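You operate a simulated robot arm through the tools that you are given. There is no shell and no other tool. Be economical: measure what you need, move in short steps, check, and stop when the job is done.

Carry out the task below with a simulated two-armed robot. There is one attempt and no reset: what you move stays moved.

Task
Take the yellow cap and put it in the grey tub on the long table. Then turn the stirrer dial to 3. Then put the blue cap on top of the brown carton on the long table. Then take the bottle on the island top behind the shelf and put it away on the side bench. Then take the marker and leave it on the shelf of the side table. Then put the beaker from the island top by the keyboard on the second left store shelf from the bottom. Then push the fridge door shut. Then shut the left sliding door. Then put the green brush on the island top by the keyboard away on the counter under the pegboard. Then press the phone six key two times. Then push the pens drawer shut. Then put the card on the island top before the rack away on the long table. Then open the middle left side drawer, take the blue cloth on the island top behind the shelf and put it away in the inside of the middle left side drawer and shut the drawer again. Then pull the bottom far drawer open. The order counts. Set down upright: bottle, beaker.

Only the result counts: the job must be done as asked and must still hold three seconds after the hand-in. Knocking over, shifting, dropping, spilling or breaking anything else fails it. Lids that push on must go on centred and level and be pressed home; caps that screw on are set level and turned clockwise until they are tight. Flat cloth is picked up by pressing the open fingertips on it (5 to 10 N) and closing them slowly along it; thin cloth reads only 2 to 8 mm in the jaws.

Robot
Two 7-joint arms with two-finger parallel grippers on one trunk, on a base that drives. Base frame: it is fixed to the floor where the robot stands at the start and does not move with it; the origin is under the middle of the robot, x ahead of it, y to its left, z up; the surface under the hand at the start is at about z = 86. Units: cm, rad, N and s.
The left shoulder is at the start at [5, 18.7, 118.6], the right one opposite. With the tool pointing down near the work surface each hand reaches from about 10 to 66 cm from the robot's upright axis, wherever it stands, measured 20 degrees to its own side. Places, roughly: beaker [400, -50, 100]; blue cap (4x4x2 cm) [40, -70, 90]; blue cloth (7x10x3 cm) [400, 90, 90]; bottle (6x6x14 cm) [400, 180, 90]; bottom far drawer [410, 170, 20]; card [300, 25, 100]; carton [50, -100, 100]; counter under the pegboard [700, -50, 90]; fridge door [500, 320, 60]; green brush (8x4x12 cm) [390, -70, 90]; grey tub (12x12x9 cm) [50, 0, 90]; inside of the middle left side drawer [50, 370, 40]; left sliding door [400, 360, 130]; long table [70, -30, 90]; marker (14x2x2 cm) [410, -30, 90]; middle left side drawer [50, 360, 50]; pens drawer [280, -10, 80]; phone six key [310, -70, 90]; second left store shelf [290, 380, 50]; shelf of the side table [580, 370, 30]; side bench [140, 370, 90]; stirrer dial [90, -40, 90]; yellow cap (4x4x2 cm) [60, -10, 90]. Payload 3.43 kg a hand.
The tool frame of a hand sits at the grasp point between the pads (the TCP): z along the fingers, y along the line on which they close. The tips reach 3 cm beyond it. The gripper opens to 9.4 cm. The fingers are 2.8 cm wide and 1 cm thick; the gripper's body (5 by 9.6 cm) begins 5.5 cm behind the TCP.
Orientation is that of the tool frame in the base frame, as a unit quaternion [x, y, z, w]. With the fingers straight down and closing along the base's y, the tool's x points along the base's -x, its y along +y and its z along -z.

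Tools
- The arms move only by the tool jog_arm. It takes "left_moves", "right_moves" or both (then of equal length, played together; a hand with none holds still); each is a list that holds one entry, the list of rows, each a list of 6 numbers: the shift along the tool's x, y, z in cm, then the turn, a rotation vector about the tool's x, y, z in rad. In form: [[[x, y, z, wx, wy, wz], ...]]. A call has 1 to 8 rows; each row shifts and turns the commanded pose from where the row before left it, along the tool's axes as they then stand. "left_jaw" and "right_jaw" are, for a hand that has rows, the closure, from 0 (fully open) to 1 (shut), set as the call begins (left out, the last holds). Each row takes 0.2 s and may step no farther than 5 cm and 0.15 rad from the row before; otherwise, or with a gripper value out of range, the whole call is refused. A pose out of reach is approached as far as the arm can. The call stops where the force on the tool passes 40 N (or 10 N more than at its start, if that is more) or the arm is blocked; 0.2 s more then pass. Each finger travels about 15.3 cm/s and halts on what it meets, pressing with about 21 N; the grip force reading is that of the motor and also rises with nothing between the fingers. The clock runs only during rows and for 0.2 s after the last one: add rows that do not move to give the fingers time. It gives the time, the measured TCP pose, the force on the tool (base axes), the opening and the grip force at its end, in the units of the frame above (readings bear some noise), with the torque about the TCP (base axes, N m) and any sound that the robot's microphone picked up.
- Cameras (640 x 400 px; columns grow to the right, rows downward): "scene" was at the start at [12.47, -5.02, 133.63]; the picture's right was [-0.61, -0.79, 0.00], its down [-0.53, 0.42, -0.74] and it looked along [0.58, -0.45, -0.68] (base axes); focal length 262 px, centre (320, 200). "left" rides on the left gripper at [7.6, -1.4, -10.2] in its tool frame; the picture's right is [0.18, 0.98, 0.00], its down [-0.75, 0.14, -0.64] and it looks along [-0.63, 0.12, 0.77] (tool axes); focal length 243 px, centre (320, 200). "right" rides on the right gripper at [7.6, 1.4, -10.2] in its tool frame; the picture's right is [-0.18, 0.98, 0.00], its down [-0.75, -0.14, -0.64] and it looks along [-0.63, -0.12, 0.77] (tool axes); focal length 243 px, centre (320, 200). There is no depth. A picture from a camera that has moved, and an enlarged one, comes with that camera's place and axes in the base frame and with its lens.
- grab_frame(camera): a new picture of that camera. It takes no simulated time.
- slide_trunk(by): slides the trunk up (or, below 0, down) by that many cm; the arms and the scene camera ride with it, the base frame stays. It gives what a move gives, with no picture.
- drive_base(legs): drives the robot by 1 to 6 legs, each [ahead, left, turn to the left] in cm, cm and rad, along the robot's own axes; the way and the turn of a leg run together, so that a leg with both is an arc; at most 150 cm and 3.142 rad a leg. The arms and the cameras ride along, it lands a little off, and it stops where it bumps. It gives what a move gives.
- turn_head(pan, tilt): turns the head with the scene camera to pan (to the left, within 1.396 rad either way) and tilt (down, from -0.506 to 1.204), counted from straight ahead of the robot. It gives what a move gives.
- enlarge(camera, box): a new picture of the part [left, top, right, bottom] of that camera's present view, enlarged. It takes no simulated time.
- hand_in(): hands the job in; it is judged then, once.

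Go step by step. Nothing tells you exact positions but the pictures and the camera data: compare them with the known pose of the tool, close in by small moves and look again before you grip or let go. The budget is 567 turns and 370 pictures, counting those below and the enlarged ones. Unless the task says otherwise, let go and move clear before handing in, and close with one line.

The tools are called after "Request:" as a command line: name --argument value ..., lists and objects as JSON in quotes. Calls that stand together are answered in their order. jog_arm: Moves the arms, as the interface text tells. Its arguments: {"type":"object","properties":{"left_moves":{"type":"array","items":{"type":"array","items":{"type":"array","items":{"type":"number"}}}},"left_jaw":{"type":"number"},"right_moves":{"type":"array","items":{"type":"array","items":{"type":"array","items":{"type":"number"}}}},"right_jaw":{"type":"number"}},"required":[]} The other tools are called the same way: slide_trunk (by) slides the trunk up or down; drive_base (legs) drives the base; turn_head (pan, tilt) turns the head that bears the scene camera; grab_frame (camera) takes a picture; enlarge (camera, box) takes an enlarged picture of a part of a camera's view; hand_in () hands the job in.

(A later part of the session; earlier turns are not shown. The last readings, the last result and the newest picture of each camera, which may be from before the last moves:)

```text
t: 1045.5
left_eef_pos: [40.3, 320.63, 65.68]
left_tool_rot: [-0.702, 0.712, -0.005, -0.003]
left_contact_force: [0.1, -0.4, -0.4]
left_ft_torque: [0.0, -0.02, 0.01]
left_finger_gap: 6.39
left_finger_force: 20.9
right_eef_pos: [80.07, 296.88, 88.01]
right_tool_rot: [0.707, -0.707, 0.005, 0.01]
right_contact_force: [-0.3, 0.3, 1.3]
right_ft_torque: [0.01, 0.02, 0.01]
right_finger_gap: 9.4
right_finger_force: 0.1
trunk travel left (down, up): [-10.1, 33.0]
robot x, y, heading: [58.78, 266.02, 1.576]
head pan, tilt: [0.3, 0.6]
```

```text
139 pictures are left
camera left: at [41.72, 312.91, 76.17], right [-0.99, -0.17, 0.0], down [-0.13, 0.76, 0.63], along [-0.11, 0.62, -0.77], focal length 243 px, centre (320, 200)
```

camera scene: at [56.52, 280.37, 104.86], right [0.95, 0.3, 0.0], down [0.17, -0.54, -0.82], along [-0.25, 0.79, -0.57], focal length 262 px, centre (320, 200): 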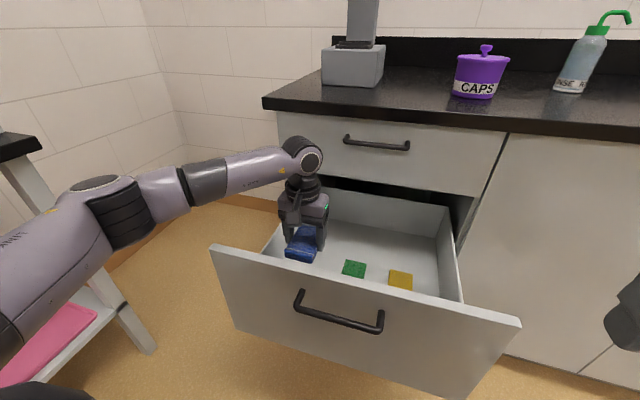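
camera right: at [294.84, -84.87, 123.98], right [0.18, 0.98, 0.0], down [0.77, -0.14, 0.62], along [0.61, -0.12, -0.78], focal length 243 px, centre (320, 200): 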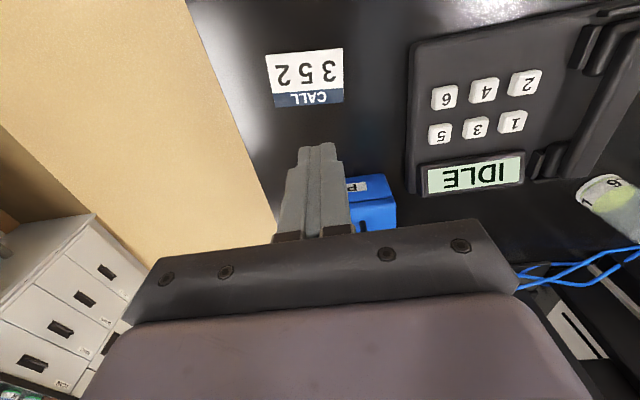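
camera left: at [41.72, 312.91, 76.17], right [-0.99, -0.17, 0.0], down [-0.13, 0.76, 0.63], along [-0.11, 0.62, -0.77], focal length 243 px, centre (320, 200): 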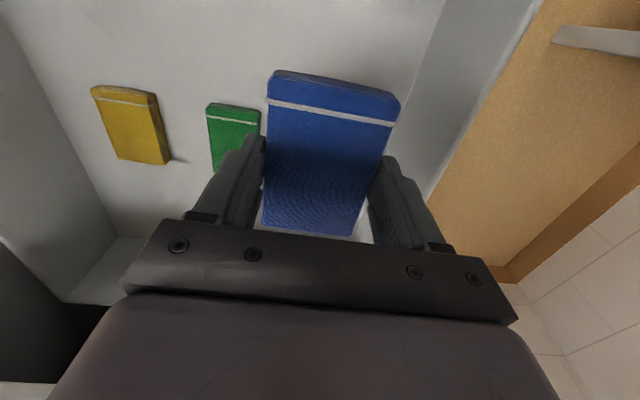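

Request:
jog_arm --left_moves '[[[0, 0, 4, 0, 0, 0], [0, 0, 4, 0, 0, 0], [0, 0, 3.5, 0, 0, 0], [0, 0, 0.6, 0, 0, 0], [0, 0, 0, 0, 0, 0]]]'

Request:
jog_arm --left_moves '[[[0, 0, 0.5, 0, 0, 0], [0, 0, 0.5, 0, 0, 0], [0, 0, 0, 0, 0, 0]]]'

Request:
grab_frame --camera "left"

```text
t: 1046.7
left_eef_pos: [40.45, 320.17, 53.6]
left_tool_rot: [-0.701, 0.713, -0.005, -0.002]
left_contact_force: [0.5, -0.2, -1.2]
left_ft_torque: [-0.03, 0.04, 0.0]
left_finger_gap: 6.4
left_finger_force: 21.3
right_eef_pos: [80.14, 296.96, 87.95]
right_tool_rot: [0.708, -0.706, 0.005, 0.011]
right_contact_force: [0.2, 0.6, 1.3]
right_ft_torque: [0.0, -0.02, -0.02]
right_finger_gap: 9.4
right_finger_force: 0.0
trunk travel left (down, up): [-10.1, 33.0]
robot x, y, heading: [59.54, 265.79, 1.573]
head pan, tilt: [0.3, 0.6]
```

```text
t: 1047.5
left_eef_pos: [40.62, 320.19, 52.42]
left_tool_rot: [-0.701, 0.713, -0.005, -0.002]
left_contact_force: [-0.3, -0.6, -0.1]
left_ft_torque: [-0.02, -0.01, 0.03]
left_finger_gap: 6.41
left_finger_force: 20.7
right_eef_pos: [80.08, 296.96, 87.96]
right_tool_rot: [0.708, -0.706, 0.004, 0.011]
right_contact_force: [0.0, 0.5, -0.5]
right_ft_torque: [-0.01, -0.02, 0.0]
right_finger_gap: 9.39
right_finger_force: 0.0
trunk travel left (down, up): [-10.1, 33.0]
robot x, y, heading: [59.06, 265.85, 1.572]
head pan, tilt: [0.3, 0.6]
```

```text
138 pictures are left
camera left: at [41.86, 312.59, 62.98], right [-0.99, -0.17, 0.0], down [-0.13, 0.76, 0.63], along [-0.11, 0.62, -0.77], focal length 243 px, centre (320, 200)
```

left: 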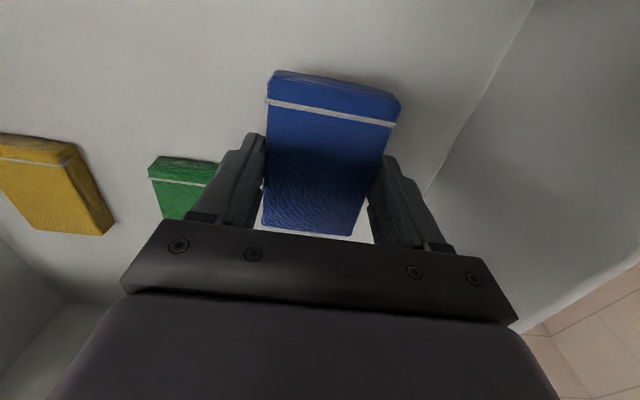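

Request:
jog_arm --left_moves '[[[0, 0, 0.5, 0, 0, 0], [0, 0, 0.5, 0, 0, 0], [0, 0, 0, 0, 0, 0]]]'

Request:
jog_arm --left_moves '[[[0, 0, 0.5, 0, 0, 0], [0, 0, 0.5, 0, 0, 0], [0, 0, 0, 0, 0, 0]]]'

Request:
grab_frame --camera "left"

```text
t: 1048.3
left_eef_pos: [40.64, 320.17, 51.54]
left_tool_rot: [-0.701, 0.713, -0.005, -0.002]
left_contact_force: [-0.1, 0.9, -0.5]
left_ft_torque: [-0.05, -0.01, 0.01]
left_finger_gap: 6.39
left_finger_force: 21.1
right_eef_pos: [79.97, 296.77, 87.98]
right_tool_rot: [0.708, -0.706, 0.005, 0.01]
right_contact_force: [0.1, -0.8, -0.3]
right_ft_torque: [-0.02, -0.04, 0.0]
right_finger_gap: 9.4
right_finger_force: 0.1
trunk travel left (down, up): [-10.1, 33.0]
robot x, y, heading: [59.31, 266.22, 1.574]
head pan, tilt: [0.3, 0.6]
```

```text
t: 1049.1
left_eef_pos: [40.6, 320.27, 50.32]
left_tool_rot: [-0.702, 0.713, -0.005, -0.003]
left_contact_force: [0.0, -0.7, 0.8]
left_ft_torque: [-0.03, 0.01, 0.0]
left_finger_gap: 6.4
left_finger_force: 20.4
right_eef_pos: [80.18, 296.87, 87.92]
right_tool_rot: [0.708, -0.706, 0.004, 0.01]
right_contact_force: [-0.6, -0.1, -0.9]
right_ft_torque: [-0.01, 0.01, -0.01]
right_finger_gap: 9.41
right_finger_force: 0.1
trunk travel left (down, up): [-10.1, 33.0]
robot x, y, heading: [59.25, 266.11, 1.577]
head pan, tilt: [0.3, 0.6]
```

```text
137 pictures are left
camera left: at [41.88, 312.6, 60.91], right [-0.99, -0.17, 0.0], down [-0.13, 0.76, 0.63], along [-0.11, 0.62, -0.77], focal length 243 px, centre (320, 200)
```

left: 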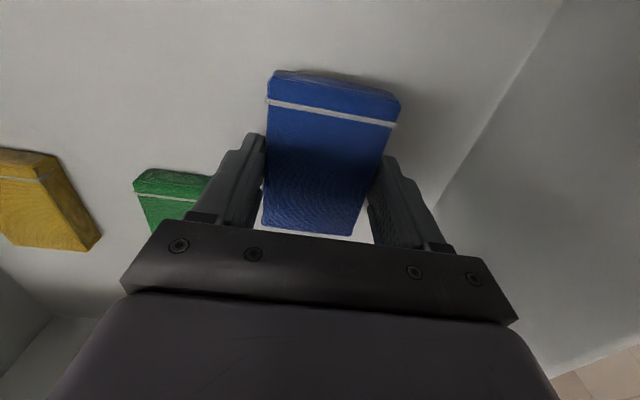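

Request:
jog_arm --left_moves '[[[0, 0, 0.5, 0, 0, 0], [0, 0, 0.5, 0, 0, 0], [0, 0, 0, 0, 0, 0]]]'

Request:
jog_arm --left_moves '[[[0, 0, 0.5, 0, 0, 0], [0, 0, 0.4, 0, 0, 0], [0, 0, 0, 0, 0, 0]]]'

```text
t: 1049.9
left_eef_pos: [40.35, 320.34, 49.95]
left_tool_rot: [-0.703, 0.711, -0.002, 0.001]
left_contact_force: [-0.2, 0.3, 0.0]
left_ft_torque: [-0.01, -0.02, 0.01]
left_finger_gap: 6.39
left_finger_force: 20.9
right_eef_pos: [80.12, 296.72, 88.12]
right_tool_rot: [-0.707, 0.707, -0.004, -0.009]
right_contact_force: [0.1, -0.1, -0.1]
right_ft_torque: [0.01, -0.02, 0.01]
right_finger_gap: 9.41
right_finger_force: 0.0
trunk travel left (down, up): [-10.1, 33.0]
robot x, y, heading: [59.08, 266.15, 1.571]
head pan, tilt: [0.3, 0.6]
```

```text
t: 1050.7
left_eef_pos: [40.33, 320.74, 49.77]
left_tool_rot: [-0.704, 0.71, 0.003, 0.005]
left_contact_force: [-0.4, 0.0, -0.7]
left_ft_torque: [-0.04, 0.0, 0.0]
left_finger_gap: 6.4
left_finger_force: 20.8
right_eef_pos: [80.16, 296.58, 88.19]
right_tool_rot: [0.708, -0.706, 0.002, 0.009]
right_contact_force: [-0.9, -0.1, 0.5]
right_ft_torque: [-0.02, -0.03, -0.01]
right_finger_gap: 9.4
right_finger_force: 0.0
trunk travel left (down, up): [-10.1, 33.0]
robot x, y, heading: [59.05, 266.09, 1.572]
head pan, tilt: [0.3, 0.6]
```

The forearm is now touching the drawer's front rim, so I can't go lower. I'll ease up slightly and release the cloth the last centimetre, opening only a little.

Request:
jog_arm --left_moves '[[[0, 0, -0.9, 0, 0, 0], [0, 0, 0, 0, 0, 0]]]'

Request:
jog_arm --left_moves '[[[0, 0, 0, 0, 0, 0], [0, 0, 0, 0, 0, 0], [0, 0, 0, 0, 0, 0]]]' --left_jaw 0.2

Request:
grab_frame --camera "left"

```text
t: 1051.3
left_eef_pos: [40.61, 320.29, 49.8]
left_tool_rot: [-0.701, 0.713, -0.003, -0.001]
left_contact_force: [0.2, 0.6, -0.7]
left_ft_torque: [0.01, 0.02, -0.02]
left_finger_gap: 6.4
left_finger_force: 20.8
right_eef_pos: [80.07, 296.79, 88.03]
right_tool_rot: [-0.707, 0.708, -0.004, -0.01]
right_contact_force: [-1.1, 0.7, 0.2]
right_ft_torque: [-0.01, 0.0, 0.02]
right_finger_gap: 9.39
right_finger_force: 0.2
trunk travel left (down, up): [-10.1, 33.0]
robot x, y, heading: [59.38, 265.91, 1.575]
head pan, tilt: [0.3, 0.6]
```

```text
t: 1052.1
left_eef_pos: [40.71, 320.3, 49.81]
left_tool_rot: [-0.701, 0.713, -0.004, -0.001]
left_contact_force: [0.5, 0.0, -0.2]
left_ft_torque: [-0.01, 0.02, -0.02]
left_finger_gap: 7.52
left_finger_force: 0.0
right_eef_pos: [80.15, 296.8, 88.13]
right_tool_rot: [-0.707, 0.707, -0.004, -0.01]
right_contact_force: [1.2, -0.4, 0.5]
right_ft_torque: [0.0, 0.02, 0.01]
right_finger_gap: 9.4
right_finger_force: 0.1
trunk travel left (down, up): [-10.1, 33.0]
robot x, y, heading: [59.35, 266.08, 1.576]
head pan, tilt: [0.3, 0.6]
```

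```text
136 pictures are left
camera left: at [41.99, 312.62, 60.19], right [-0.99, -0.17, 0.0], down [-0.13, 0.76, 0.64], along [-0.11, 0.63, -0.77], focal length 243 px, centre (320, 200)
```

left: 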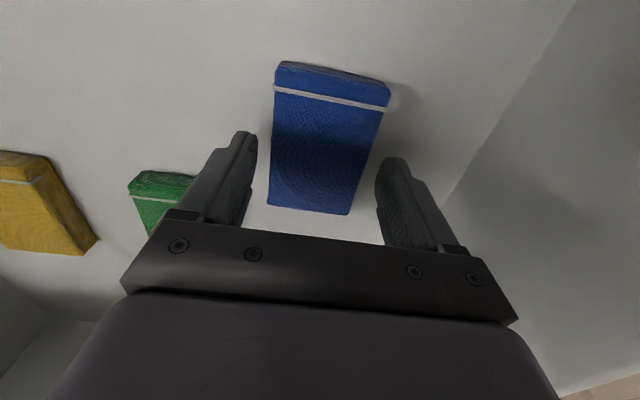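

The blue cloth lies on the drawer floor. I'll lift straight out.

Request:
jog_arm --left_moves '[[[0, 0, -4, 0, 0, 0], [0, 0, -4.5, 0, 0, 0], [0, 0, -4.5, 0, 0, 0], [0, 0, -4.5, 0, 0, 0], [0, 0, -4.5, 0, 0, 0], [0, 0, -4.5, 0, 0, 0], [0, 0, -4.5, 0, 0, 0], [0, 0, 0, 0, 0, 0]]]'

Request:
grab_frame --camera "left"

Request:
jog_arm --left_moves '[[[4, 0, 0, 0, 0, 0], [4.5, 0, 0, 0, 0, 0], [4.5, 0, 0, 0, 0, 0], [4.5, 0, 0, 0, 0, 0], [4.5, 0, 0, 0, 0, 0], [0, 0, 0, 0, 0, 0]]]'

Request:
drive_base --legs '[[-28, 0, 0]]'

Request:
grab_frame --camera "scene"

```text
t: 1053.9
left_eef_pos: [40.57, 320.53, 80.62]
left_tool_rot: [-0.702, 0.713, -0.004, -0.002]
left_contact_force: [0.7, -0.3, 0.5]
left_ft_torque: [0.0, 0.0, 0.0]
left_finger_gap: 7.51
left_finger_force: 0.0
right_eef_pos: [80.09, 296.85, 87.93]
right_tool_rot: [0.708, -0.707, 0.005, 0.01]
right_contact_force: [0.1, -0.6, -0.3]
right_ft_torque: [0.01, -0.01, -0.02]
right_finger_gap: 9.4
right_finger_force: 0.0
trunk travel left (down, up): [-10.1, 33.0]
robot x, y, heading: [59.06, 265.9, 1.578]
head pan, tilt: [0.3, 0.6]
```

```text
135 pictures are left
camera left: at [41.78, 312.98, 90.97], right [-0.99, -0.17, 0.0], down [-0.13, 0.76, 0.63], along [-0.11, 0.62, -0.77], focal length 243 px, centre (320, 200)
```

left: 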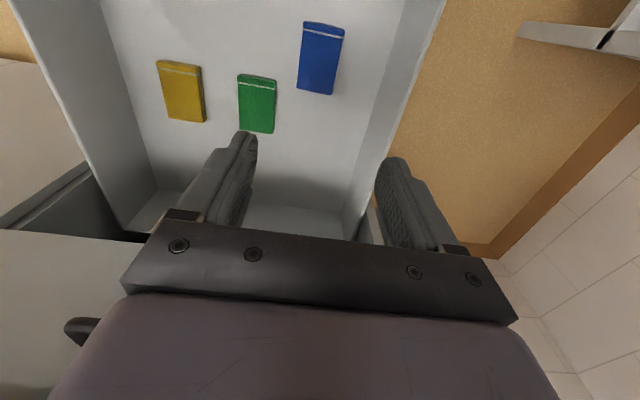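

```text
t: 1055.3
left_eef_pos: [40.26, 298.68, 80.67]
left_tool_rot: [-0.702, 0.712, -0.005, -0.003]
left_contact_force: [0.2, 0.0, 0.4]
left_ft_torque: [0.0, -0.01, -0.01]
left_finger_gap: 7.52
left_finger_force: 0.1
right_eef_pos: [80.11, 296.92, 88.04]
right_tool_rot: [0.708, -0.706, 0.005, 0.01]
right_contact_force: [0.2, -0.1, -0.8]
right_ft_torque: [0.0, -0.01, 0.0]
right_finger_gap: 9.4
right_finger_force: 0.1
trunk travel left (down, up): [-10.1, 33.0]
robot x, y, heading: [59.35, 266.17, 1.572]
head pan, tilt: [0.3, 0.6]
```

```text
t: 1057.2
left_eef_pos: [40.42, 270.74, 80.66]
left_tool_rot: [-0.701, 0.713, -0.005, -0.003]
left_contact_force: [-0.4, 0.6, 0.5]
left_ft_torque: [0.04, 0.02, 0.05]
left_finger_gap: 7.53
left_finger_force: 0.0
right_eef_pos: [80.19, 268.99, 87.95]
right_tool_rot: [-0.706, 0.708, -0.004, -0.011]
right_contact_force: [0.1, 0.2, -0.2]
right_ft_torque: [0.06, 0.03, 0.01]
right_finger_gap: 9.41
right_finger_force: 0.1
trunk travel left (down, up): [-10.1, 33.0]
robot x, y, heading: [59.29, 238.02, 1.57]
head pan, tilt: [0.3, 0.6]
```

```text
134 pictures are left
camera scene: at [56.58, 252.5, 104.86], right [0.96, 0.3, 0.0], down [0.17, -0.54, -0.83], along [-0.24, 0.79, -0.56], focal length 262 px, centre (320, 200)
```

scene: 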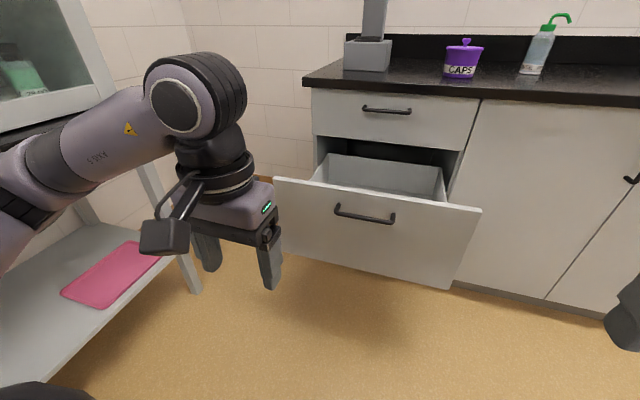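

The blue cloth is inside. Now I'll close the left fingers, tilt them forward and push the drawer's front shut, just below its handle.

Request:
jog_arm --left_moves '[[[-2.3, -4.2, 0, 0, 0, 0], [-2.3, -4.2, 0, 0, 0, 0], [-2.3, -4.2, 0, 0, 0, 0], [-2, 0, 4, 0, 0, 0], [-2, 0, 4, 0, -0.15, 0], [0, 0, 4, 0, -0.15, 0], [0, 0, 4, 0, -0.15, 0], [0, 0, 2, 0, -0.15, 0]]]' --left_jaw 1

Request:
jog_arm --left_moves '[[[0, 0, 0, 0, -0.15, 0], [0, 0, 0, 0, -0.15, 0], [0, 0, 0, 0, -0.15, 0], [0, 0, 0, 0, -0.15, 0], [0, 0, 0, 0, 0, 0]]]'

Request:
grab_frame --camera "scene"

Request:
grab_frame --camera "left"

```text
t: 1059.0
left_eef_pos: [53.2, 284.0, 63.1]
left_tool_rot: [-0.671, 0.682, 0.202, 0.209]
left_contact_force: [0.8, 0.3, 0.0]
left_ft_torque: [0.01, 0.03, -0.02]
left_finger_gap: 0.0
left_finger_force: 21.0
right_eef_pos: [80.05, 269.09, 88.01]
right_tool_rot: [-0.706, 0.708, -0.004, -0.01]
right_contact_force: [-0.4, 0.8, 0.5]
right_ft_torque: [-0.01, -0.02, 0.03]
right_finger_gap: 9.38
right_finger_force: 0.0
trunk travel left (down, up): [-10.1, 33.0]
robot x, y, heading: [58.87, 238.35, 1.57]
head pan, tilt: [0.3, 0.6]
```

```text
t: 1060.2
left_eef_pos: [53.29, 284.01, 63.15]
left_tool_rot: [-0.58, 0.59, 0.392, 0.401]
left_contact_force: [0.9, 0.0, -0.9]
left_ft_torque: [-0.01, 0.01, 0.0]
left_finger_gap: 0.01
left_finger_force: 21.2
right_eef_pos: [80.15, 269.01, 88.0]
right_tool_rot: [-0.707, 0.707, -0.004, -0.01]
right_contact_force: [0.1, 0.1, -0.7]
right_ft_torque: [0.01, -0.01, -0.01]
right_finger_gap: 9.41
right_finger_force: 0.0
trunk travel left (down, up): [-10.1, 33.0]
robot x, y, heading: [59.42, 238.2, 1.569]
head pan, tilt: [0.3, 0.6]
```

```text
133 pictures are left
camera scene: at [56.58, 252.49, 104.86], right [0.96, 0.3, 0.0], down [0.17, -0.54, -0.83], along [-0.24, 0.79, -0.56], focal length 262 px, centre (320, 200)
```

scene: 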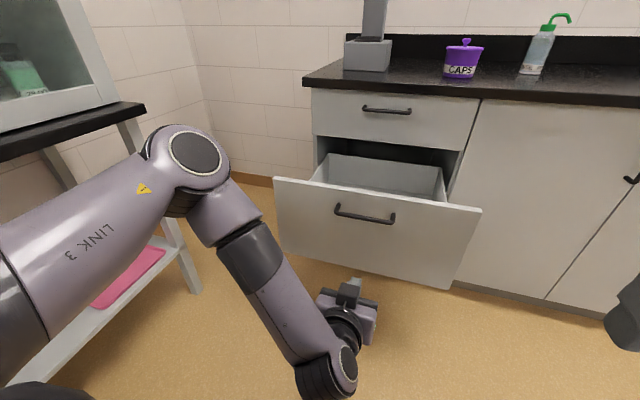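

```text
132 pictures are left
camera left: at [54.59, 271.54, 59.93], right [-0.98, -0.05, -0.17], down [-0.15, -0.31, 0.94], along [-0.1, 0.95, 0.3], focal length 243 px, centre (320, 200)
```

left: 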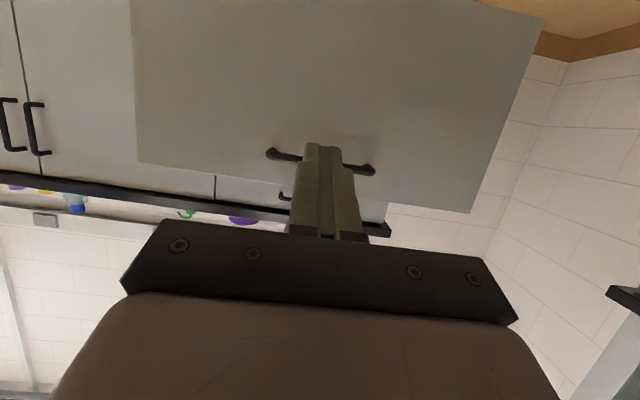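

Request:
drive_base --legs '[[35, 0, 0]]'

Request:
grab_frame --camera "scene"

```text
t: 1062.5
left_eef_pos: [53.52, 318.95, 62.76]
left_tool_rot: [-0.582, 0.593, 0.388, 0.398]
left_contact_force: [-1.7, -0.3, -27.0]
left_ft_torque: [0.1, -0.22, 0.03]
left_finger_gap: 0.01
left_finger_force: 21.0
right_eef_pos: [80.2, 304.07, 87.89]
right_tool_rot: [-0.706, 0.708, -0.005, -0.011]
right_contact_force: [-0.2, 0.9, 0.3]
right_ft_torque: [0.0, 0.03, 0.03]
right_finger_gap: 9.42
right_finger_force: 0.1
trunk travel left (down, up): [-10.1, 33.0]
robot x, y, heading: [59.0, 273.25, 1.565]
head pan, tilt: [0.3, 0.6]
```

```text
131 pictures are left
camera scene: at [56.62, 287.6, 104.81], right [0.96, 0.29, 0.0], down [0.17, -0.54, -0.82], along [-0.24, 0.79, -0.57], focal length 262 px, centre (320, 200)
```

scene: 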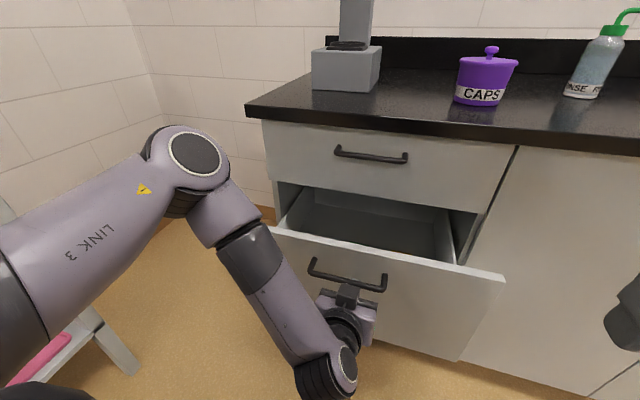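

Request:
drive_base --legs '[[14, 0, 0]]'

Request:
grab_frame --camera "scene"

```text
t: 1063.8
left_eef_pos: [53.49, 333.02, 62.93]
left_tool_rot: [-0.582, 0.592, 0.39, 0.399]
left_contact_force: [0.3, 1.0, -5.5]
left_ft_torque: [-0.02, -0.08, -0.02]
left_finger_gap: 0.0
left_finger_force: 21.2
right_eef_pos: [80.33, 317.98, 87.96]
right_tool_rot: [-0.706, 0.708, -0.005, -0.011]
right_contact_force: [0.3, 0.5, 0.7]
right_ft_torque: [0.02, -0.02, -0.02]
right_finger_gap: 9.4
right_finger_force: 0.1
trunk travel left (down, up): [-10.1, 33.0]
robot x, y, heading: [59.39, 286.86, 1.573]
head pan, tilt: [0.3, 0.6]
```

```text
130 pictures are left
camera scene: at [56.66, 301.56, 104.86], right [0.96, 0.29, 0.0], down [0.17, -0.54, -0.82], along [-0.24, 0.79, -0.57], focal length 262 px, centre (320, 200)
```

scene: 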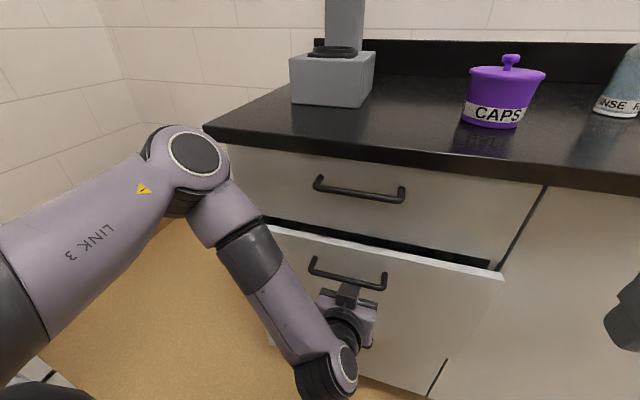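

Request:
jog_arm --left_moves '[[[-0.9, 0, 2.3, 0, 0, 0], [-0.7, 0, 1.9, 0, 0, 0], [-0.5, 0, 1.2, 0, 0, 0], [0, 0, 0, 0, 0, 0]]]'

Request:
grab_frame --camera "scene"

```text
t: 1064.6
left_eef_pos: [53.6, 337.25, 62.54]
left_tool_rot: [-0.583, 0.597, 0.384, 0.394]
left_contact_force: [-0.9, -5.4, 1.8]
left_ft_torque: [0.03, 0.0, 0.03]
left_finger_gap: 0.0
left_finger_force: 21.7
right_eef_pos: [80.1, 318.08, 87.91]
right_tool_rot: [-0.706, 0.709, -0.004, -0.01]
right_contact_force: [-0.9, -0.9, 0.1]
right_ft_torque: [0.0, -0.01, 0.01]
right_finger_gap: 9.37
right_finger_force: 0.1
trunk travel left (down, up): [-10.1, 33.0]
robot x, y, heading: [59.05, 287.24, 1.573]
head pan, tilt: [0.3, 0.6]
stopped in row 3 (left hand): the force on the tool passed its limit at 53 N (the readings are from after the stop); the commanded pose is now the measured one
```

```text
129 pictures are left
camera scene: at [56.65, 301.46, 104.88], right [0.96, 0.29, 0.0], down [0.17, -0.54, -0.83], along [-0.24, 0.79, -0.56], focal length 262 px, centre (320, 200)
```

scene: 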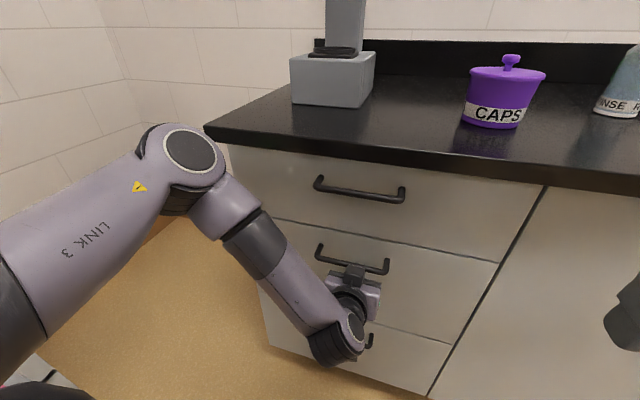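

The drawer is firmly shut with the cloth inside. Last: the bottom far drawer on the island's far side. I'll back off, restore posture and drive there.

Request:
drive_base --legs '[[-38, 0, 0]]'

Request:
slide_trunk --by 30

Request:
jog_arm --left_moves '[[[0, 0, 0, 0, 0.15, 0], [0, 0, 0, 0, 0.15, 0], [0, 0, 0, 0, 0.15, 0], [0, 0, 0, 0, 0.15, 0], [0, 0, 0, 0, 0.15, 0], [0, 0, 0, 0, 0.15, 0], [0, 0, -2, 0, 0.15, 0], [2, 0, -3, 0, 0.15, 0]]]' --left_jaw 0

Request:
jog_arm --left_moves '[[[2, 3, -3, 0, 0, 0], [2, 3, -3, 0, 0, 0], [2, 3, -3, 0, 0, 0], [2, 3, -3, 0, 0, 0], [2, 0, -4, 0, 0, 0]]]'

Request:
grab_frame --camera "scene"

```text
t: 1067.0
left_eef_pos: [53.59, 299.49, 62.47]
left_tool_rot: [-0.582, 0.597, 0.385, 0.396]
left_contact_force: [0.2, -0.2, -0.6]
left_ft_torque: [-0.02, 0.01, 0.02]
left_finger_gap: 0.0
left_finger_force: 21.0
right_eef_pos: [80.25, 280.15, 87.97]
right_tool_rot: [-0.706, 0.708, -0.004, -0.011]
right_contact_force: [0.3, 0.1, -0.4]
right_ft_torque: [0.02, 0.04, -0.04]
right_finger_gap: 9.43
right_finger_force: 0.1
trunk travel left (down, up): [-10.1, 33.0]
robot x, y, heading: [58.89, 249.47, 1.569]
head pan, tilt: [0.3, 0.6]
```

```text
t: 1070.0
left_eef_pos: [53.58, 299.64, 92.48]
left_tool_rot: [-0.584, 0.596, 0.386, 0.393]
left_contact_force: [0.5, -0.6, 0.2]
left_ft_torque: [0.0, -0.01, 0.02]
left_finger_gap: 0.0
left_finger_force: 21.1
right_eef_pos: [80.3, 280.34, 117.95]
right_tool_rot: [-0.705, 0.709, -0.005, -0.01]
right_contact_force: [0.2, -0.1, -0.8]
right_ft_torque: [-0.07, -0.03, -0.01]
right_finger_gap: 9.4
right_finger_force: 0.1
trunk travel left (down, up): [-40.1, 3.0]
robot x, y, heading: [58.97, 249.09, 1.572]
head pan, tilt: [0.3, 0.6]
```

```text
t: 1071.8
left_eef_pos: [53.47, 296.64, 97.15]
left_tool_rot: [-0.699, 0.715, -0.013, -0.012]
left_contact_force: [0.3, 0.6, 0.0]
left_ft_torque: [0.01, 0.01, 0.01]
left_finger_gap: 9.43
left_finger_force: 0.0
right_eef_pos: [80.25, 280.12, 117.98]
right_tool_rot: [-0.706, 0.709, -0.005, -0.011]
right_contact_force: [-1.0, -0.2, -0.3]
right_ft_torque: [0.0, 0.0, 0.02]
right_finger_gap: 9.38
right_finger_force: 0.0
trunk travel left (down, up): [-40.1, 3.0]
robot x, y, heading: [58.83, 249.21, 1.568]
head pan, tilt: [0.3, 0.6]
```

```text
t: 1073.0
left_eef_pos: [41.24, 287.27, 113.62]
left_tool_rot: [-0.698, 0.716, -0.011, -0.013]
left_contact_force: [-0.3, 0.4, 0.8]
left_ft_torque: [-0.02, -0.03, -0.01]
left_finger_gap: 9.42
left_finger_force: 0.0
right_eef_pos: [80.35, 280.12, 117.98]
right_tool_rot: [-0.705, 0.709, -0.004, -0.01]
right_contact_force: [-0.1, -1.0, -0.4]
right_ft_torque: [0.0, 0.0, 0.03]
right_finger_gap: 9.39
right_finger_force: 0.1
trunk travel left (down, up): [-40.1, 3.0]
robot x, y, heading: [58.87, 249.03, 1.572]
head pan, tilt: [0.3, 0.6]
```

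```text
128 pictures are left
camera scene: at [56.66, 263.67, 134.86], right [0.96, 0.29, 0.0], down [0.17, -0.54, -0.83], along [-0.24, 0.79, -0.56], focal length 262 px, centre (320, 200)
```

scene: 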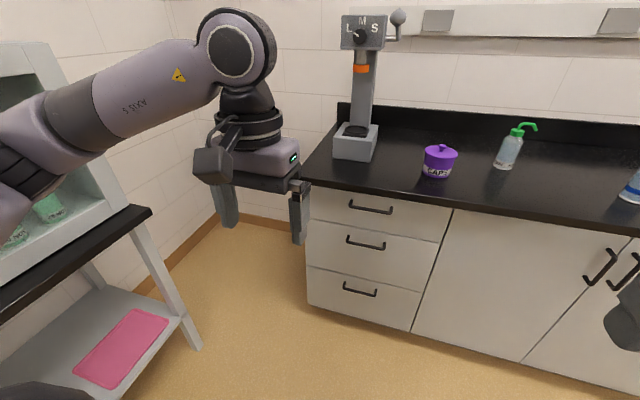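

All closed. Driving to the island's far side.

Request:
drive_base --legs '[[0, -150, 0], [0, -150, 0], [0, -133, 0]]'

Request:
drive_base --legs '[[0, 0, 1.57], [0, 66, 0]]'

Request:
turn_head --pan 0 --tilt 0.8

Request:
grab_frame --camera "scene"

```text
t: 1110.5
left_eef_pos: [470.88, 298.72, 113.53]
left_tool_rot: [0.716, -0.698, 0.012, 0.011]
left_contact_force: [-0.6, -0.1, 0.4]
left_ft_torque: [0.03, 0.0, -0.01]
left_finger_gap: 9.4
left_finger_force: 0.1
right_eef_pos: [510.16, 293.28, 117.9]
right_tool_rot: [0.723, -0.69, 0.004, 0.01]
right_contact_force: [0.2, -0.5, 0.9]
right_ft_torque: [0.02, 0.02, -0.02]
right_finger_gap: 9.36
right_finger_force: 0.0
trunk travel left (down, up): [-40.1, 3.0]
robot x, y, heading: [490.56, 261.02, 1.616]
head pan, tilt: [0.3, 0.6]
```

```text
t: 1120.7
left_eef_pos: [457.57, 174.66, 113.61]
left_tool_rot: [1.0, 0.02, 0.016, -0.001]
left_contact_force: [1.0, -0.9, 0.2]
left_ft_torque: [-0.01, -0.04, 0.02]
left_finger_gap: 9.41
left_finger_force: 0.1
right_eef_pos: [462.39, 213.95, 118.03]
right_tool_rot: [0.999, 0.032, 0.01, 0.004]
right_contact_force: [0.1, -0.5, -0.8]
right_ft_torque: [-0.05, -0.02, 0.02]
right_finger_gap: 9.39
right_finger_force: 0.0
trunk travel left (down, up): [-40.1, 3.0]
robot x, y, heading: [494.45, 194.88, -3.078]
head pan, tilt: [0.3, 0.6]
```

```text
t: 1121.5
left_eef_pos: [457.57, 174.6, 113.55]
left_tool_rot: [1.0, 0.02, 0.016, -0.001]
left_contact_force: [-0.9, 0.5, 0.8]
left_ft_torque: [-0.02, -0.02, 0.01]
left_finger_gap: 9.41
left_finger_force: 0.1
right_eef_pos: [462.43, 214.07, 117.98]
right_tool_rot: [0.999, 0.031, 0.011, 0.005]
right_contact_force: [0.4, -0.3, 0.4]
right_ft_torque: [0.01, 0.01, 0.03]
right_finger_gap: 9.39
right_finger_force: 0.1
trunk travel left (down, up): [-40.1, 3.0]
robot x, y, heading: [494.67, 194.57, -3.082]
head pan, tilt: [0.0, 0.799]
```

```text
127 pictures are left
camera scene: at [480.69, 194.1, 133.18], right [-0.06, 1.0, 0.0], down [0.72, 0.05, -0.7], along [-0.7, -0.04, -0.72], focal length 262 px, centre (320, 200)
```

scene: 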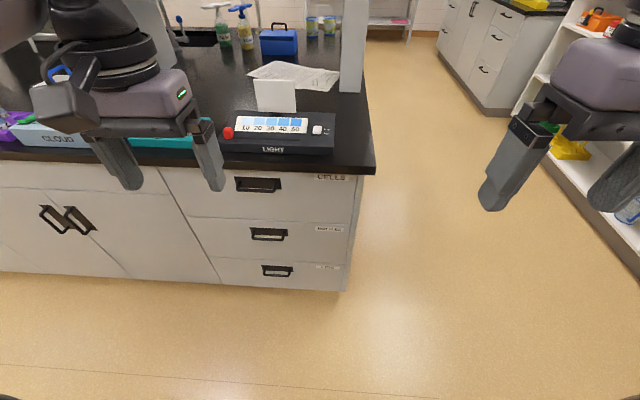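

The far drawer column's bottom handle is at about [427, 173, 35.5]. I'll line up, lower the trunk, and enlarge it.

Request:
drive_base --legs '[[0, 14, -0.06]]'

Request:
slide_trunk --by -40

Request:
turn_head --pan 0 --tilt 0.7

Request:
enlarge --camera "scene" --box '[180, 80, 480, 300]'

```text
t: 1123.3
left_eef_pos: [456.82, 162.79, 113.64]
left_tool_rot: [1.0, -0.011, 0.016, 0.0]
left_contact_force: [0.2, 0.0, 0.1]
left_ft_torque: [0.0, -0.01, 0.01]
left_finger_gap: 9.39
left_finger_force: 0.1
right_eef_pos: [464.07, 201.7, 117.95]
right_tool_rot: [1.0, 0.001, 0.011, 0.004]
right_contact_force: [-0.3, 0.2, -0.9]
right_ft_torque: [0.0, 0.0, -0.03]
right_finger_gap: 9.4
right_finger_force: 0.1
trunk travel left (down, up): [-40.1, 3.0]
robot x, y, heading: [494.86, 180.69, -3.137]
head pan, tilt: [0.0, 0.799]
```

```text
t: 1127.2
left_eef_pos: [456.66, 162.78, 73.6]
left_tool_rot: [1.0, -0.01, 0.016, 0.0]
left_contact_force: [-1.0, 0.2, 0.2]
left_ft_torque: [-0.02, 0.03, 0.0]
left_finger_gap: 9.41
left_finger_force: 0.0
right_eef_pos: [464.08, 201.8, 77.86]
right_tool_rot: [1.0, -0.001, 0.011, 0.005]
right_contact_force: [0.7, -0.5, 0.2]
right_ft_torque: [-0.02, 0.0, 0.02]
right_finger_gap: 9.39
right_finger_force: 0.1
trunk travel left (down, up): [-0.1, 43.0]
robot x, y, heading: [494.71, 181.25, -3.135]
head pan, tilt: [0.0, 0.799]
```

```text
t: 1127.8
left_eef_pos: [456.84, 162.92, 73.56]
left_tool_rot: [1.0, -0.011, 0.015, 0.001]
left_contact_force: [0.4, -0.5, 0.9]
left_ft_torque: [-0.02, 0.02, -0.01]
left_finger_gap: 9.38
left_finger_force: 0.0
right_eef_pos: [464.04, 201.84, 77.92]
right_tool_rot: [1.0, 0.0, 0.011, 0.004]
right_contact_force: [0.8, -0.1, 0.2]
right_ft_torque: [-0.02, -0.01, 0.04]
right_finger_gap: 9.39
right_finger_force: 0.1
trunk travel left (down, up): [-0.1, 43.0]
robot x, y, heading: [495.37, 180.7, -3.136]
head pan, tilt: [0.0, 0.7]
```

```text
1.82 times, centred on (330, 190) of scene
camera zoom: at [480.7, 180.91, 93.99], right [0.0, 1.0, 0.0], down [0.64, 0.0, -0.76], along [-0.76, 0.0, -0.64], focal length 475 px, centre (302, 218)
```

zoom: 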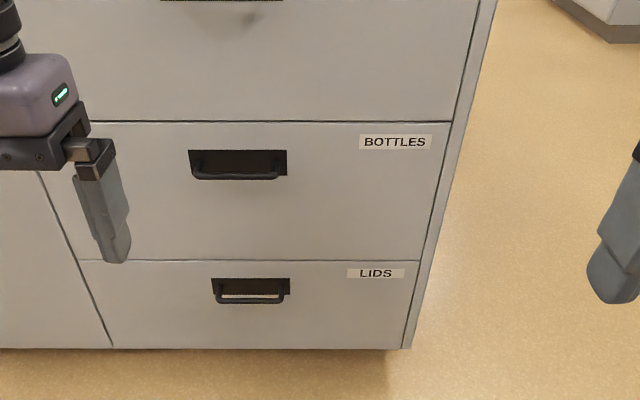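

The bottom drawer ("LIDS") has its bar at about [427.5, 172.3, 31]. I'll tilt the left hand 0.9 rad, roll it so the jaws straddle the bar, and lower it.

Request:
jog_arm --left_moves '[[[-3, -2.5, 0, 0, -0.15, 0], [-3, -2.5, 0, 0, -0.15, 0], [-3, -2.5, 0, 0, -0.15, 0], [-3, -2, 0, 0, -0.15, 0], [0, 0, 3, 0, -0.15, 0], [0, 0, 3, 0, -0.15, 0], [0, 0, 0, 0, 0, -0.15], [0, 0, 0, 0, 0, -0.15]]]'

Request:
jog_arm --left_moves '[[[0, 0, 0, 0, 0, -0.15], [0, 0, 0, 0, 0, -0.15], [0, 0, 0, 0, 0, -0.15], [0, 0, 0, 0, 0, -0.15], [0, 0, 0, 0, 0, -0.15], [0, 0, 0, 0, 0, -0.15], [0, 0, 0, 0, 0, -0.15], [0, 0, 0, 0, 0, -0.15]]]'

Request:
grab_frame --camera "scene"

```text
t: 1129.7
left_eef_pos: [441.98, 172.59, 71.06]
left_tool_rot: [0.898, 0.127, -0.415, -0.069]
left_contact_force: [-0.2, -0.2, 0.9]
left_ft_torque: [-0.01, 0.0, 0.01]
left_finger_gap: 9.4
left_finger_force: 0.0
right_eef_pos: [463.95, 201.81, 78.0]
right_tool_rot: [1.0, 0.0, 0.01, 0.004]
right_contact_force: [0.1, -0.5, 0.3]
right_ft_torque: [-0.01, 0.02, 0.0]
right_finger_gap: 9.44
right_finger_force: 0.0
trunk travel left (down, up): [-0.1, 43.0]
robot x, y, heading: [494.72, 181.17, -3.136]
head pan, tilt: [0.0, 0.7]
```

```text
t: 1131.5
left_eef_pos: [441.98, 172.55, 71.03]
left_tool_rot: [0.67, 0.612, -0.304, -0.29]
left_contact_force: [-0.7, 0.1, 0.1]
left_ft_torque: [-0.03, 0.01, 0.0]
left_finger_gap: 9.43
left_finger_force: 0.0
right_eef_pos: [464.02, 201.77, 78.03]
right_tool_rot: [1.0, 0.0, 0.01, 0.004]
right_contact_force: [0.1, -0.2, -0.4]
right_ft_torque: [-0.01, -0.01, 0.02]
right_finger_gap: 9.4
right_finger_force: 0.1
trunk travel left (down, up): [-0.1, 43.0]
robot x, y, heading: [495.04, 180.78, -3.135]
head pan, tilt: [0.0, 0.7]
```

```text
125 pictures are left
camera scene: at [480.7, 180.91, 94.0], right [0.0, 1.0, 0.0], down [0.64, 0.0, -0.76], along [-0.76, 0.0, -0.64], focal length 262 px, centre (320, 200)
```

scene: 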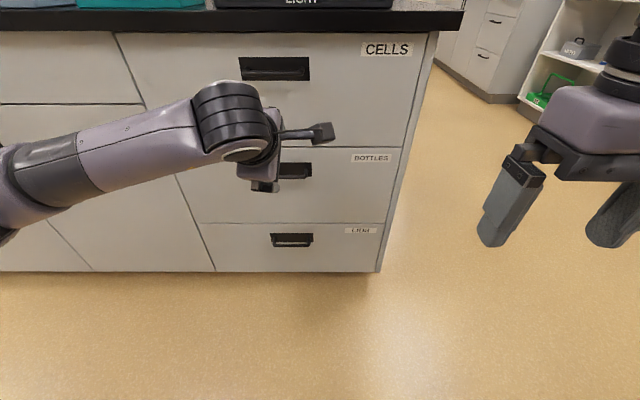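

Request:
jog_arm --left_moves '[[[0, 2.92, 2.33, 0, 0, -0.07], [0, 2.92, 2.33, 0, 0, 0], [0, 2.92, 2.33, 0, 0, 0], [0, 2.92, 2.33, 0, 0, 0], [0, 2.92, 2.33, 0, 0, 0], [0, 2.92, 2.33, 0, 0, 0], [0, 2.92, 2.33, 0, 0, 0], [0, 2.92, 2.33, 0, 0, 0]]]'

Request:
grab_frame --camera "left"

Request:
grab_frame --camera "scene"

```text
t: 1133.2
left_eef_pos: [442.77, 172.33, 41.13]
left_tool_rot: [0.648, 0.635, -0.295, -0.301]
left_contact_force: [0.5, -0.8, -0.1]
left_ft_torque: [0.02, -0.03, -0.02]
left_finger_gap: 9.43
left_finger_force: 0.0
right_eef_pos: [464.08, 201.8, 77.99]
right_tool_rot: [1.0, 0.0, 0.011, 0.005]
right_contact_force: [0.3, 0.4, 0.1]
right_ft_torque: [0.01, 0.02, -0.02]
right_finger_gap: 9.43
right_finger_force: 0.1
trunk travel left (down, up): [-0.1, 43.0]
robot x, y, heading: [495.21, 180.88, -3.142]
head pan, tilt: [0.0, 0.7]
```

```text
124 pictures are left
camera left: at [449.78, 179.67, 48.98], right [0.64, 0.17, -0.75], down [0.57, -0.77, 0.31], along [-0.52, -0.62, -0.59], focal length 243 px, centre (320, 200)
```

left: 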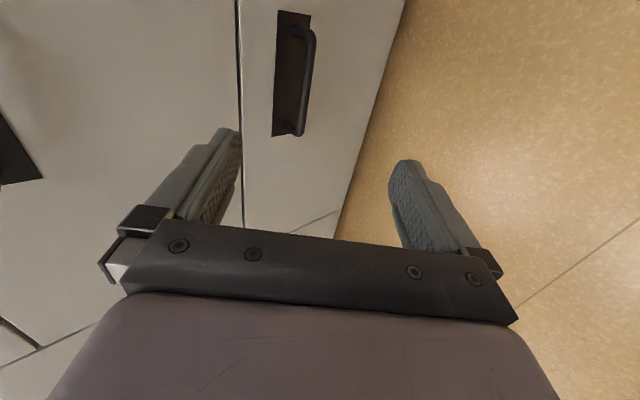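

```text
123 pictures are left
camera scene: at [480.7, 180.9, 94.0], right [0.0, 1.0, 0.0], down [0.64, 0.0, -0.77], along [-0.77, 0.0, -0.64], focal length 262 px, centre (320, 200)
```

scene: 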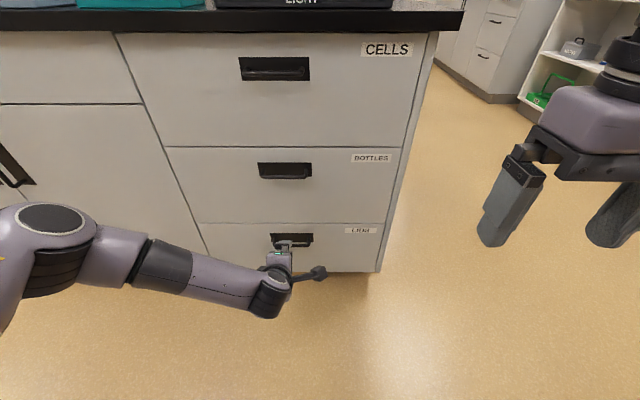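

Request:
jog_arm --left_moves '[[[0, -0.6, 4, 0, 0, 0], [0, -0.6, 4, 0, 0, 0], [0, 0, 3, 0, 0, 0], [0, 0, 0, 0, 0, 0]]]' --left_jaw 0.5

Request:
grab_frame --camera "left"

Request:
enlarge --camera "scene" --box '[220, 200, 360, 300]'

```text
t: 1134.2
left_eef_pos: [433.72, 172.69, 34.81]
left_tool_rot: [0.649, 0.634, -0.294, -0.301]
left_contact_force: [-0.4, -0.6, 0.3]
left_ft_torque: [-0.02, 0.0, -0.05]
left_finger_gap: 4.7
left_finger_force: 0.0
right_eef_pos: [464.0, 201.84, 78.0]
right_tool_rot: [1.0, 0.0, 0.01, 0.005]
right_contact_force: [-0.2, 0.1, 0.5]
right_ft_torque: [-0.02, -0.03, 0.0]
right_finger_gap: 9.39
right_finger_force: 0.0
trunk travel left (down, up): [-0.1, 43.0]
robot x, y, heading: [494.69, 180.66, -3.14]
head pan, tilt: [0.0, 0.7]
```

```text
122 pictures are left
camera left: at [440.76, 180.09, 42.74], right [0.64, 0.17, -0.75], down [0.56, -0.77, 0.31], along [-0.52, -0.62, -0.59], focal length 243 px, centre (320, 200)
```

left: 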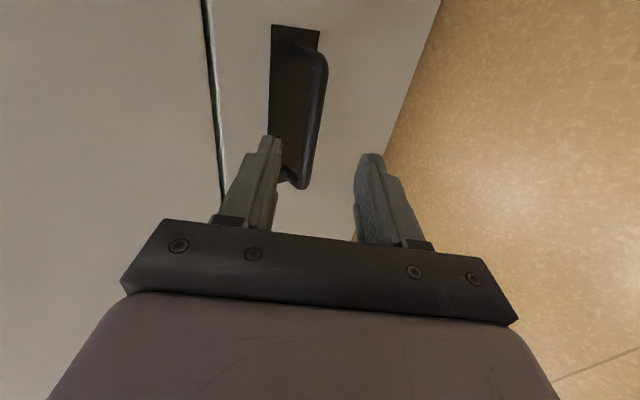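

```text
4.00 times, centred on (290, 250) of scene
camera zoom: at [480.7, 180.9, 94.0], right [0.0, 1.0, 0.0], down [0.64, 0.0, -0.76], along [-0.76, 0.0, -0.64], focal length 1046 px, centre (440, 0)
```

zoom: 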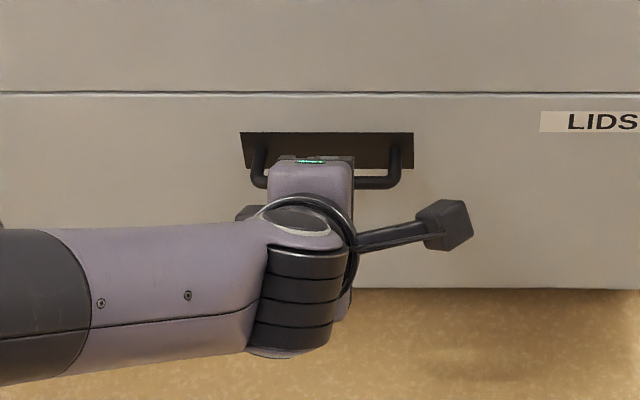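

The bar is well centred between the jaws, 9.5 cm ahead along the fingers. I'll advance 7.2 cm and close.

Request:
jog_arm --left_moves '[[[0, -0.2, 0, 0, 0, 0], [0, 0, 3.5, 0, 0, 0], [0, 0, 2.5, 0, 0, 0], [0, 0, 1.2, 0, 0, 0], [0, 0, 0, 0, 0, 0]]]' --left_jaw 0.6

Request:
grab_frame --camera "left"

```text
t: 1135.5
left_eef_pos: [430.57, 172.61, 32.64]
left_tool_rot: [0.649, 0.635, -0.294, -0.3]
left_contact_force: [0.0, 0.6, -0.6]
left_ft_torque: [-0.02, 0.0, 0.03]
left_finger_gap: 3.75
left_finger_force: 0.1
left hand out of reach, approached as far as the arm can: row 3, 4
right_eef_pos: [464.0, 201.72, 77.99]
right_tool_rot: [1.0, 0.0, 0.011, 0.005]
right_contact_force: [-0.9, 0.1, 0.3]
right_ft_torque: [-0.02, 0.02, 0.03]
right_finger_gap: 9.41
right_finger_force: 0.1
trunk travel left (down, up): [-0.1, 43.0]
robot x, y, heading: [494.76, 181.17, -3.139]
head pan, tilt: [0.0, 0.7]
```

```text
120 pictures are left
camera left: at [437.63, 180.02, 40.44], right [0.64, 0.17, -0.75], down [0.56, -0.77, 0.31], along [-0.52, -0.62, -0.59], focal length 243 px, centre (320, 200)
```

left: 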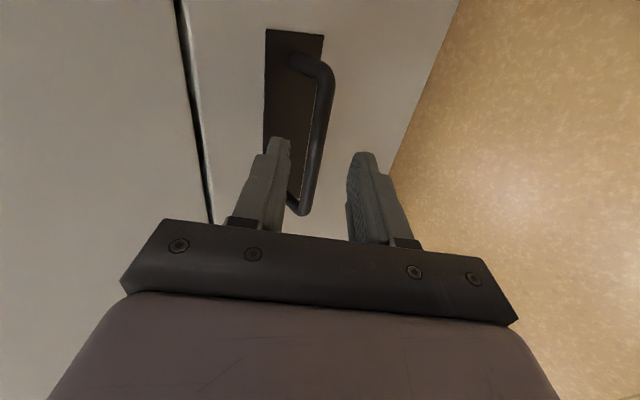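

Request:
drive_base --legs '[[-3, 0, 0]]'

Request:
drive_base --legs '[[9, 0, 0]]'

```text
t: 1136.3
left_eef_pos: [433.5, 172.7, 32.62]
left_tool_rot: [0.65, 0.633, -0.295, -0.3]
left_contact_force: [-0.3, -0.8, -0.2]
left_ft_torque: [0.02, 0.01, 0.01]
left_finger_gap: 3.76
left_finger_force: 0.1
right_eef_pos: [467.05, 201.79, 77.9]
right_tool_rot: [1.0, 0.0, 0.01, 0.004]
right_contact_force: [0.0, -0.7, -0.4]
right_ft_torque: [0.03, 0.01, 0.0]
right_finger_gap: 9.42
right_finger_force: 0.1
trunk travel left (down, up): [-0.1, 43.0]
robot x, y, heading: [498.0, 180.64, -3.141]
head pan, tilt: [0.0, 0.7]
```

```text
t: 1137.3
left_eef_pos: [427.5, 172.88, 32.11]
left_tool_rot: [0.647, 0.64, -0.292, -0.295]
left_contact_force: [0.4, -0.6, -1.9]
left_ft_torque: [0.02, -0.04, 0.02]
left_finger_gap: 3.81
left_finger_force: 0.4
right_eef_pos: [460.49, 201.81, 77.79]
right_tool_rot: [1.0, 0.0, 0.012, 0.005]
right_contact_force: [0.0, -0.4, 0.3]
right_ft_torque: [-0.03, 0.0, -0.01]
right_finger_gap: 9.4
right_finger_force: 0.1
trunk travel left (down, up): [-0.1, 43.0]
robot x, y, heading: [491.63, 180.73, -3.138]
head pan, tilt: [0.0, 0.7]
stopped in leg 1: the force on the tool passed its limit at 252 N (the readings are from after the stop); the commanded pose is now the measured one
```

That bumped the handle harder than intended. I'll look at the state.

Request:
grab_frame --camera "left"

Request:
grab_frame --camera "scene"

```text
119 pictures are left
camera left: at [434.41, 180.25, 40.03], right [0.65, 0.18, -0.74], down [0.57, -0.76, 0.31], along [-0.51, -0.62, -0.59], focal length 243 px, centre (320, 200)
```

left: 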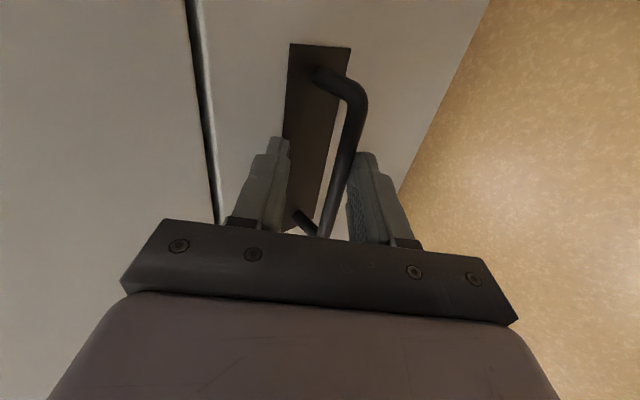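

```text
118 pictures are left
camera scene: at [477.16, 180.89, 93.94], right [0.0, 1.0, 0.0], down [0.64, 0.0, -0.76], along [-0.76, 0.0, -0.64], focal length 262 px, centre (320, 200)
```

scene: 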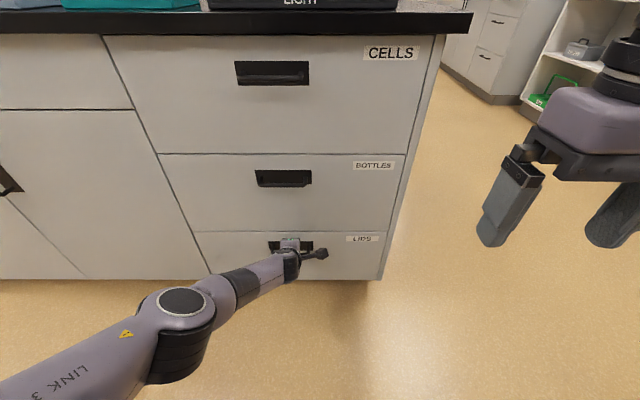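

The bar lies between the fingers already. I'll close on it.

Request:
jog_arm --left_moves '[[[0, 0, 0, 0, 0, 0], [0, 0, 0, 0, 0, 0], [0, 0, 0, 0, 0, 0]]]' --left_jaw 1

Request:
grab_frame --camera "left"

```text
t: 1137.9
left_eef_pos: [428.39, 172.92, 31.2]
left_tool_rot: [0.649, 0.644, -0.284, -0.289]
left_contact_force: [-0.8, 1.2, -8.5]
left_ft_torque: [-0.17, -0.12, -0.08]
left_finger_gap: 1.07
left_finger_force: 44.4
right_eef_pos: [460.42, 201.79, 77.96]
right_tool_rot: [1.0, -0.001, 0.013, 0.005]
right_contact_force: [-0.5, -0.4, 0.2]
right_ft_torque: [0.01, 0.01, 0.02]
right_finger_gap: 9.41
right_finger_force: 0.0
trunk travel left (down, up): [-0.1, 43.0]
robot x, y, heading: [491.8, 180.98, -3.134]
head pan, tilt: [0.0, 0.7]
stopped in row 2 (left hand): the force on the tool passed its limit at 40 N (the readings are from after the stop); the commanded pose is now the measured one
```

```text
117 pictures are left
camera left: at [435.16, 180.26, 39.16], right [0.66, 0.18, -0.73], down [0.56, -0.76, 0.32], along [-0.5, -0.62, -0.6], focal length 243 px, centre (320, 200)
```

left: 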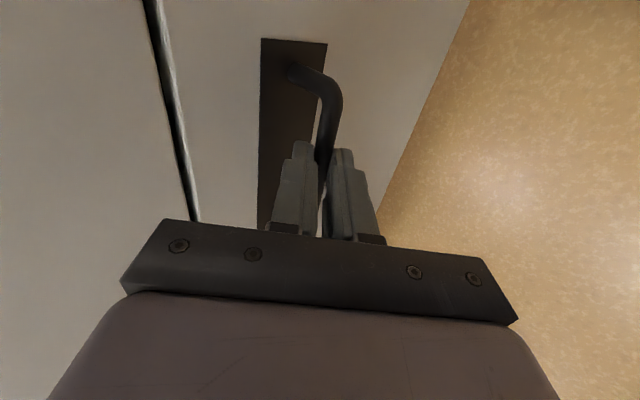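

Gripped (1.1 cm bar). I'll pull by backing the base.

Request:
drive_base --legs '[[-15, 0, 0]]'

Request:
grab_frame --camera "scene"

```text
t: 1139.3
left_eef_pos: [443.05, 172.85, 31.08]
left_tool_rot: [0.649, 0.643, -0.285, -0.289]
left_contact_force: [0.1, -4.6, -16.3]
left_ft_torque: [0.48, -0.3, -0.74]
left_finger_gap: 1.07
left_finger_force: 44.0
right_eef_pos: [475.03, 201.87, 77.69]
right_tool_rot: [1.0, -0.001, 0.014, 0.004]
right_contact_force: [-0.2, 0.0, 0.2]
right_ft_torque: [0.01, -0.01, 0.0]
right_finger_gap: 9.42
right_finger_force: 0.1
trunk travel left (down, up): [-0.1, 43.0]
robot x, y, heading: [505.94, 180.73, -3.14]
head pan, tilt: [0.0, 0.7]
```

```text
116 pictures are left
camera scene: at [491.72, 180.9, 93.97], right [0.0, 1.0, 0.0], down [0.65, 0.0, -0.76], along [-0.76, 0.0, -0.65], focal length 262 px, centre (320, 200)
```

scene: 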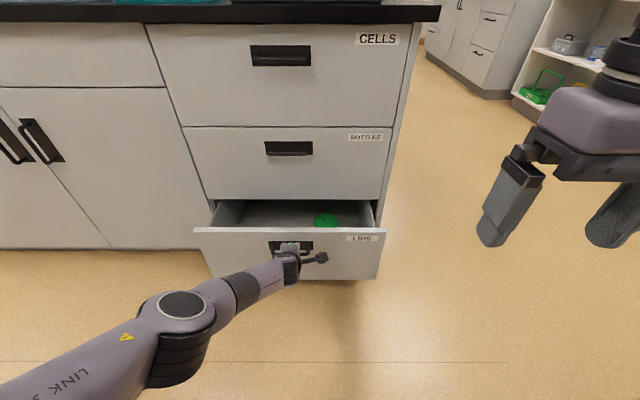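

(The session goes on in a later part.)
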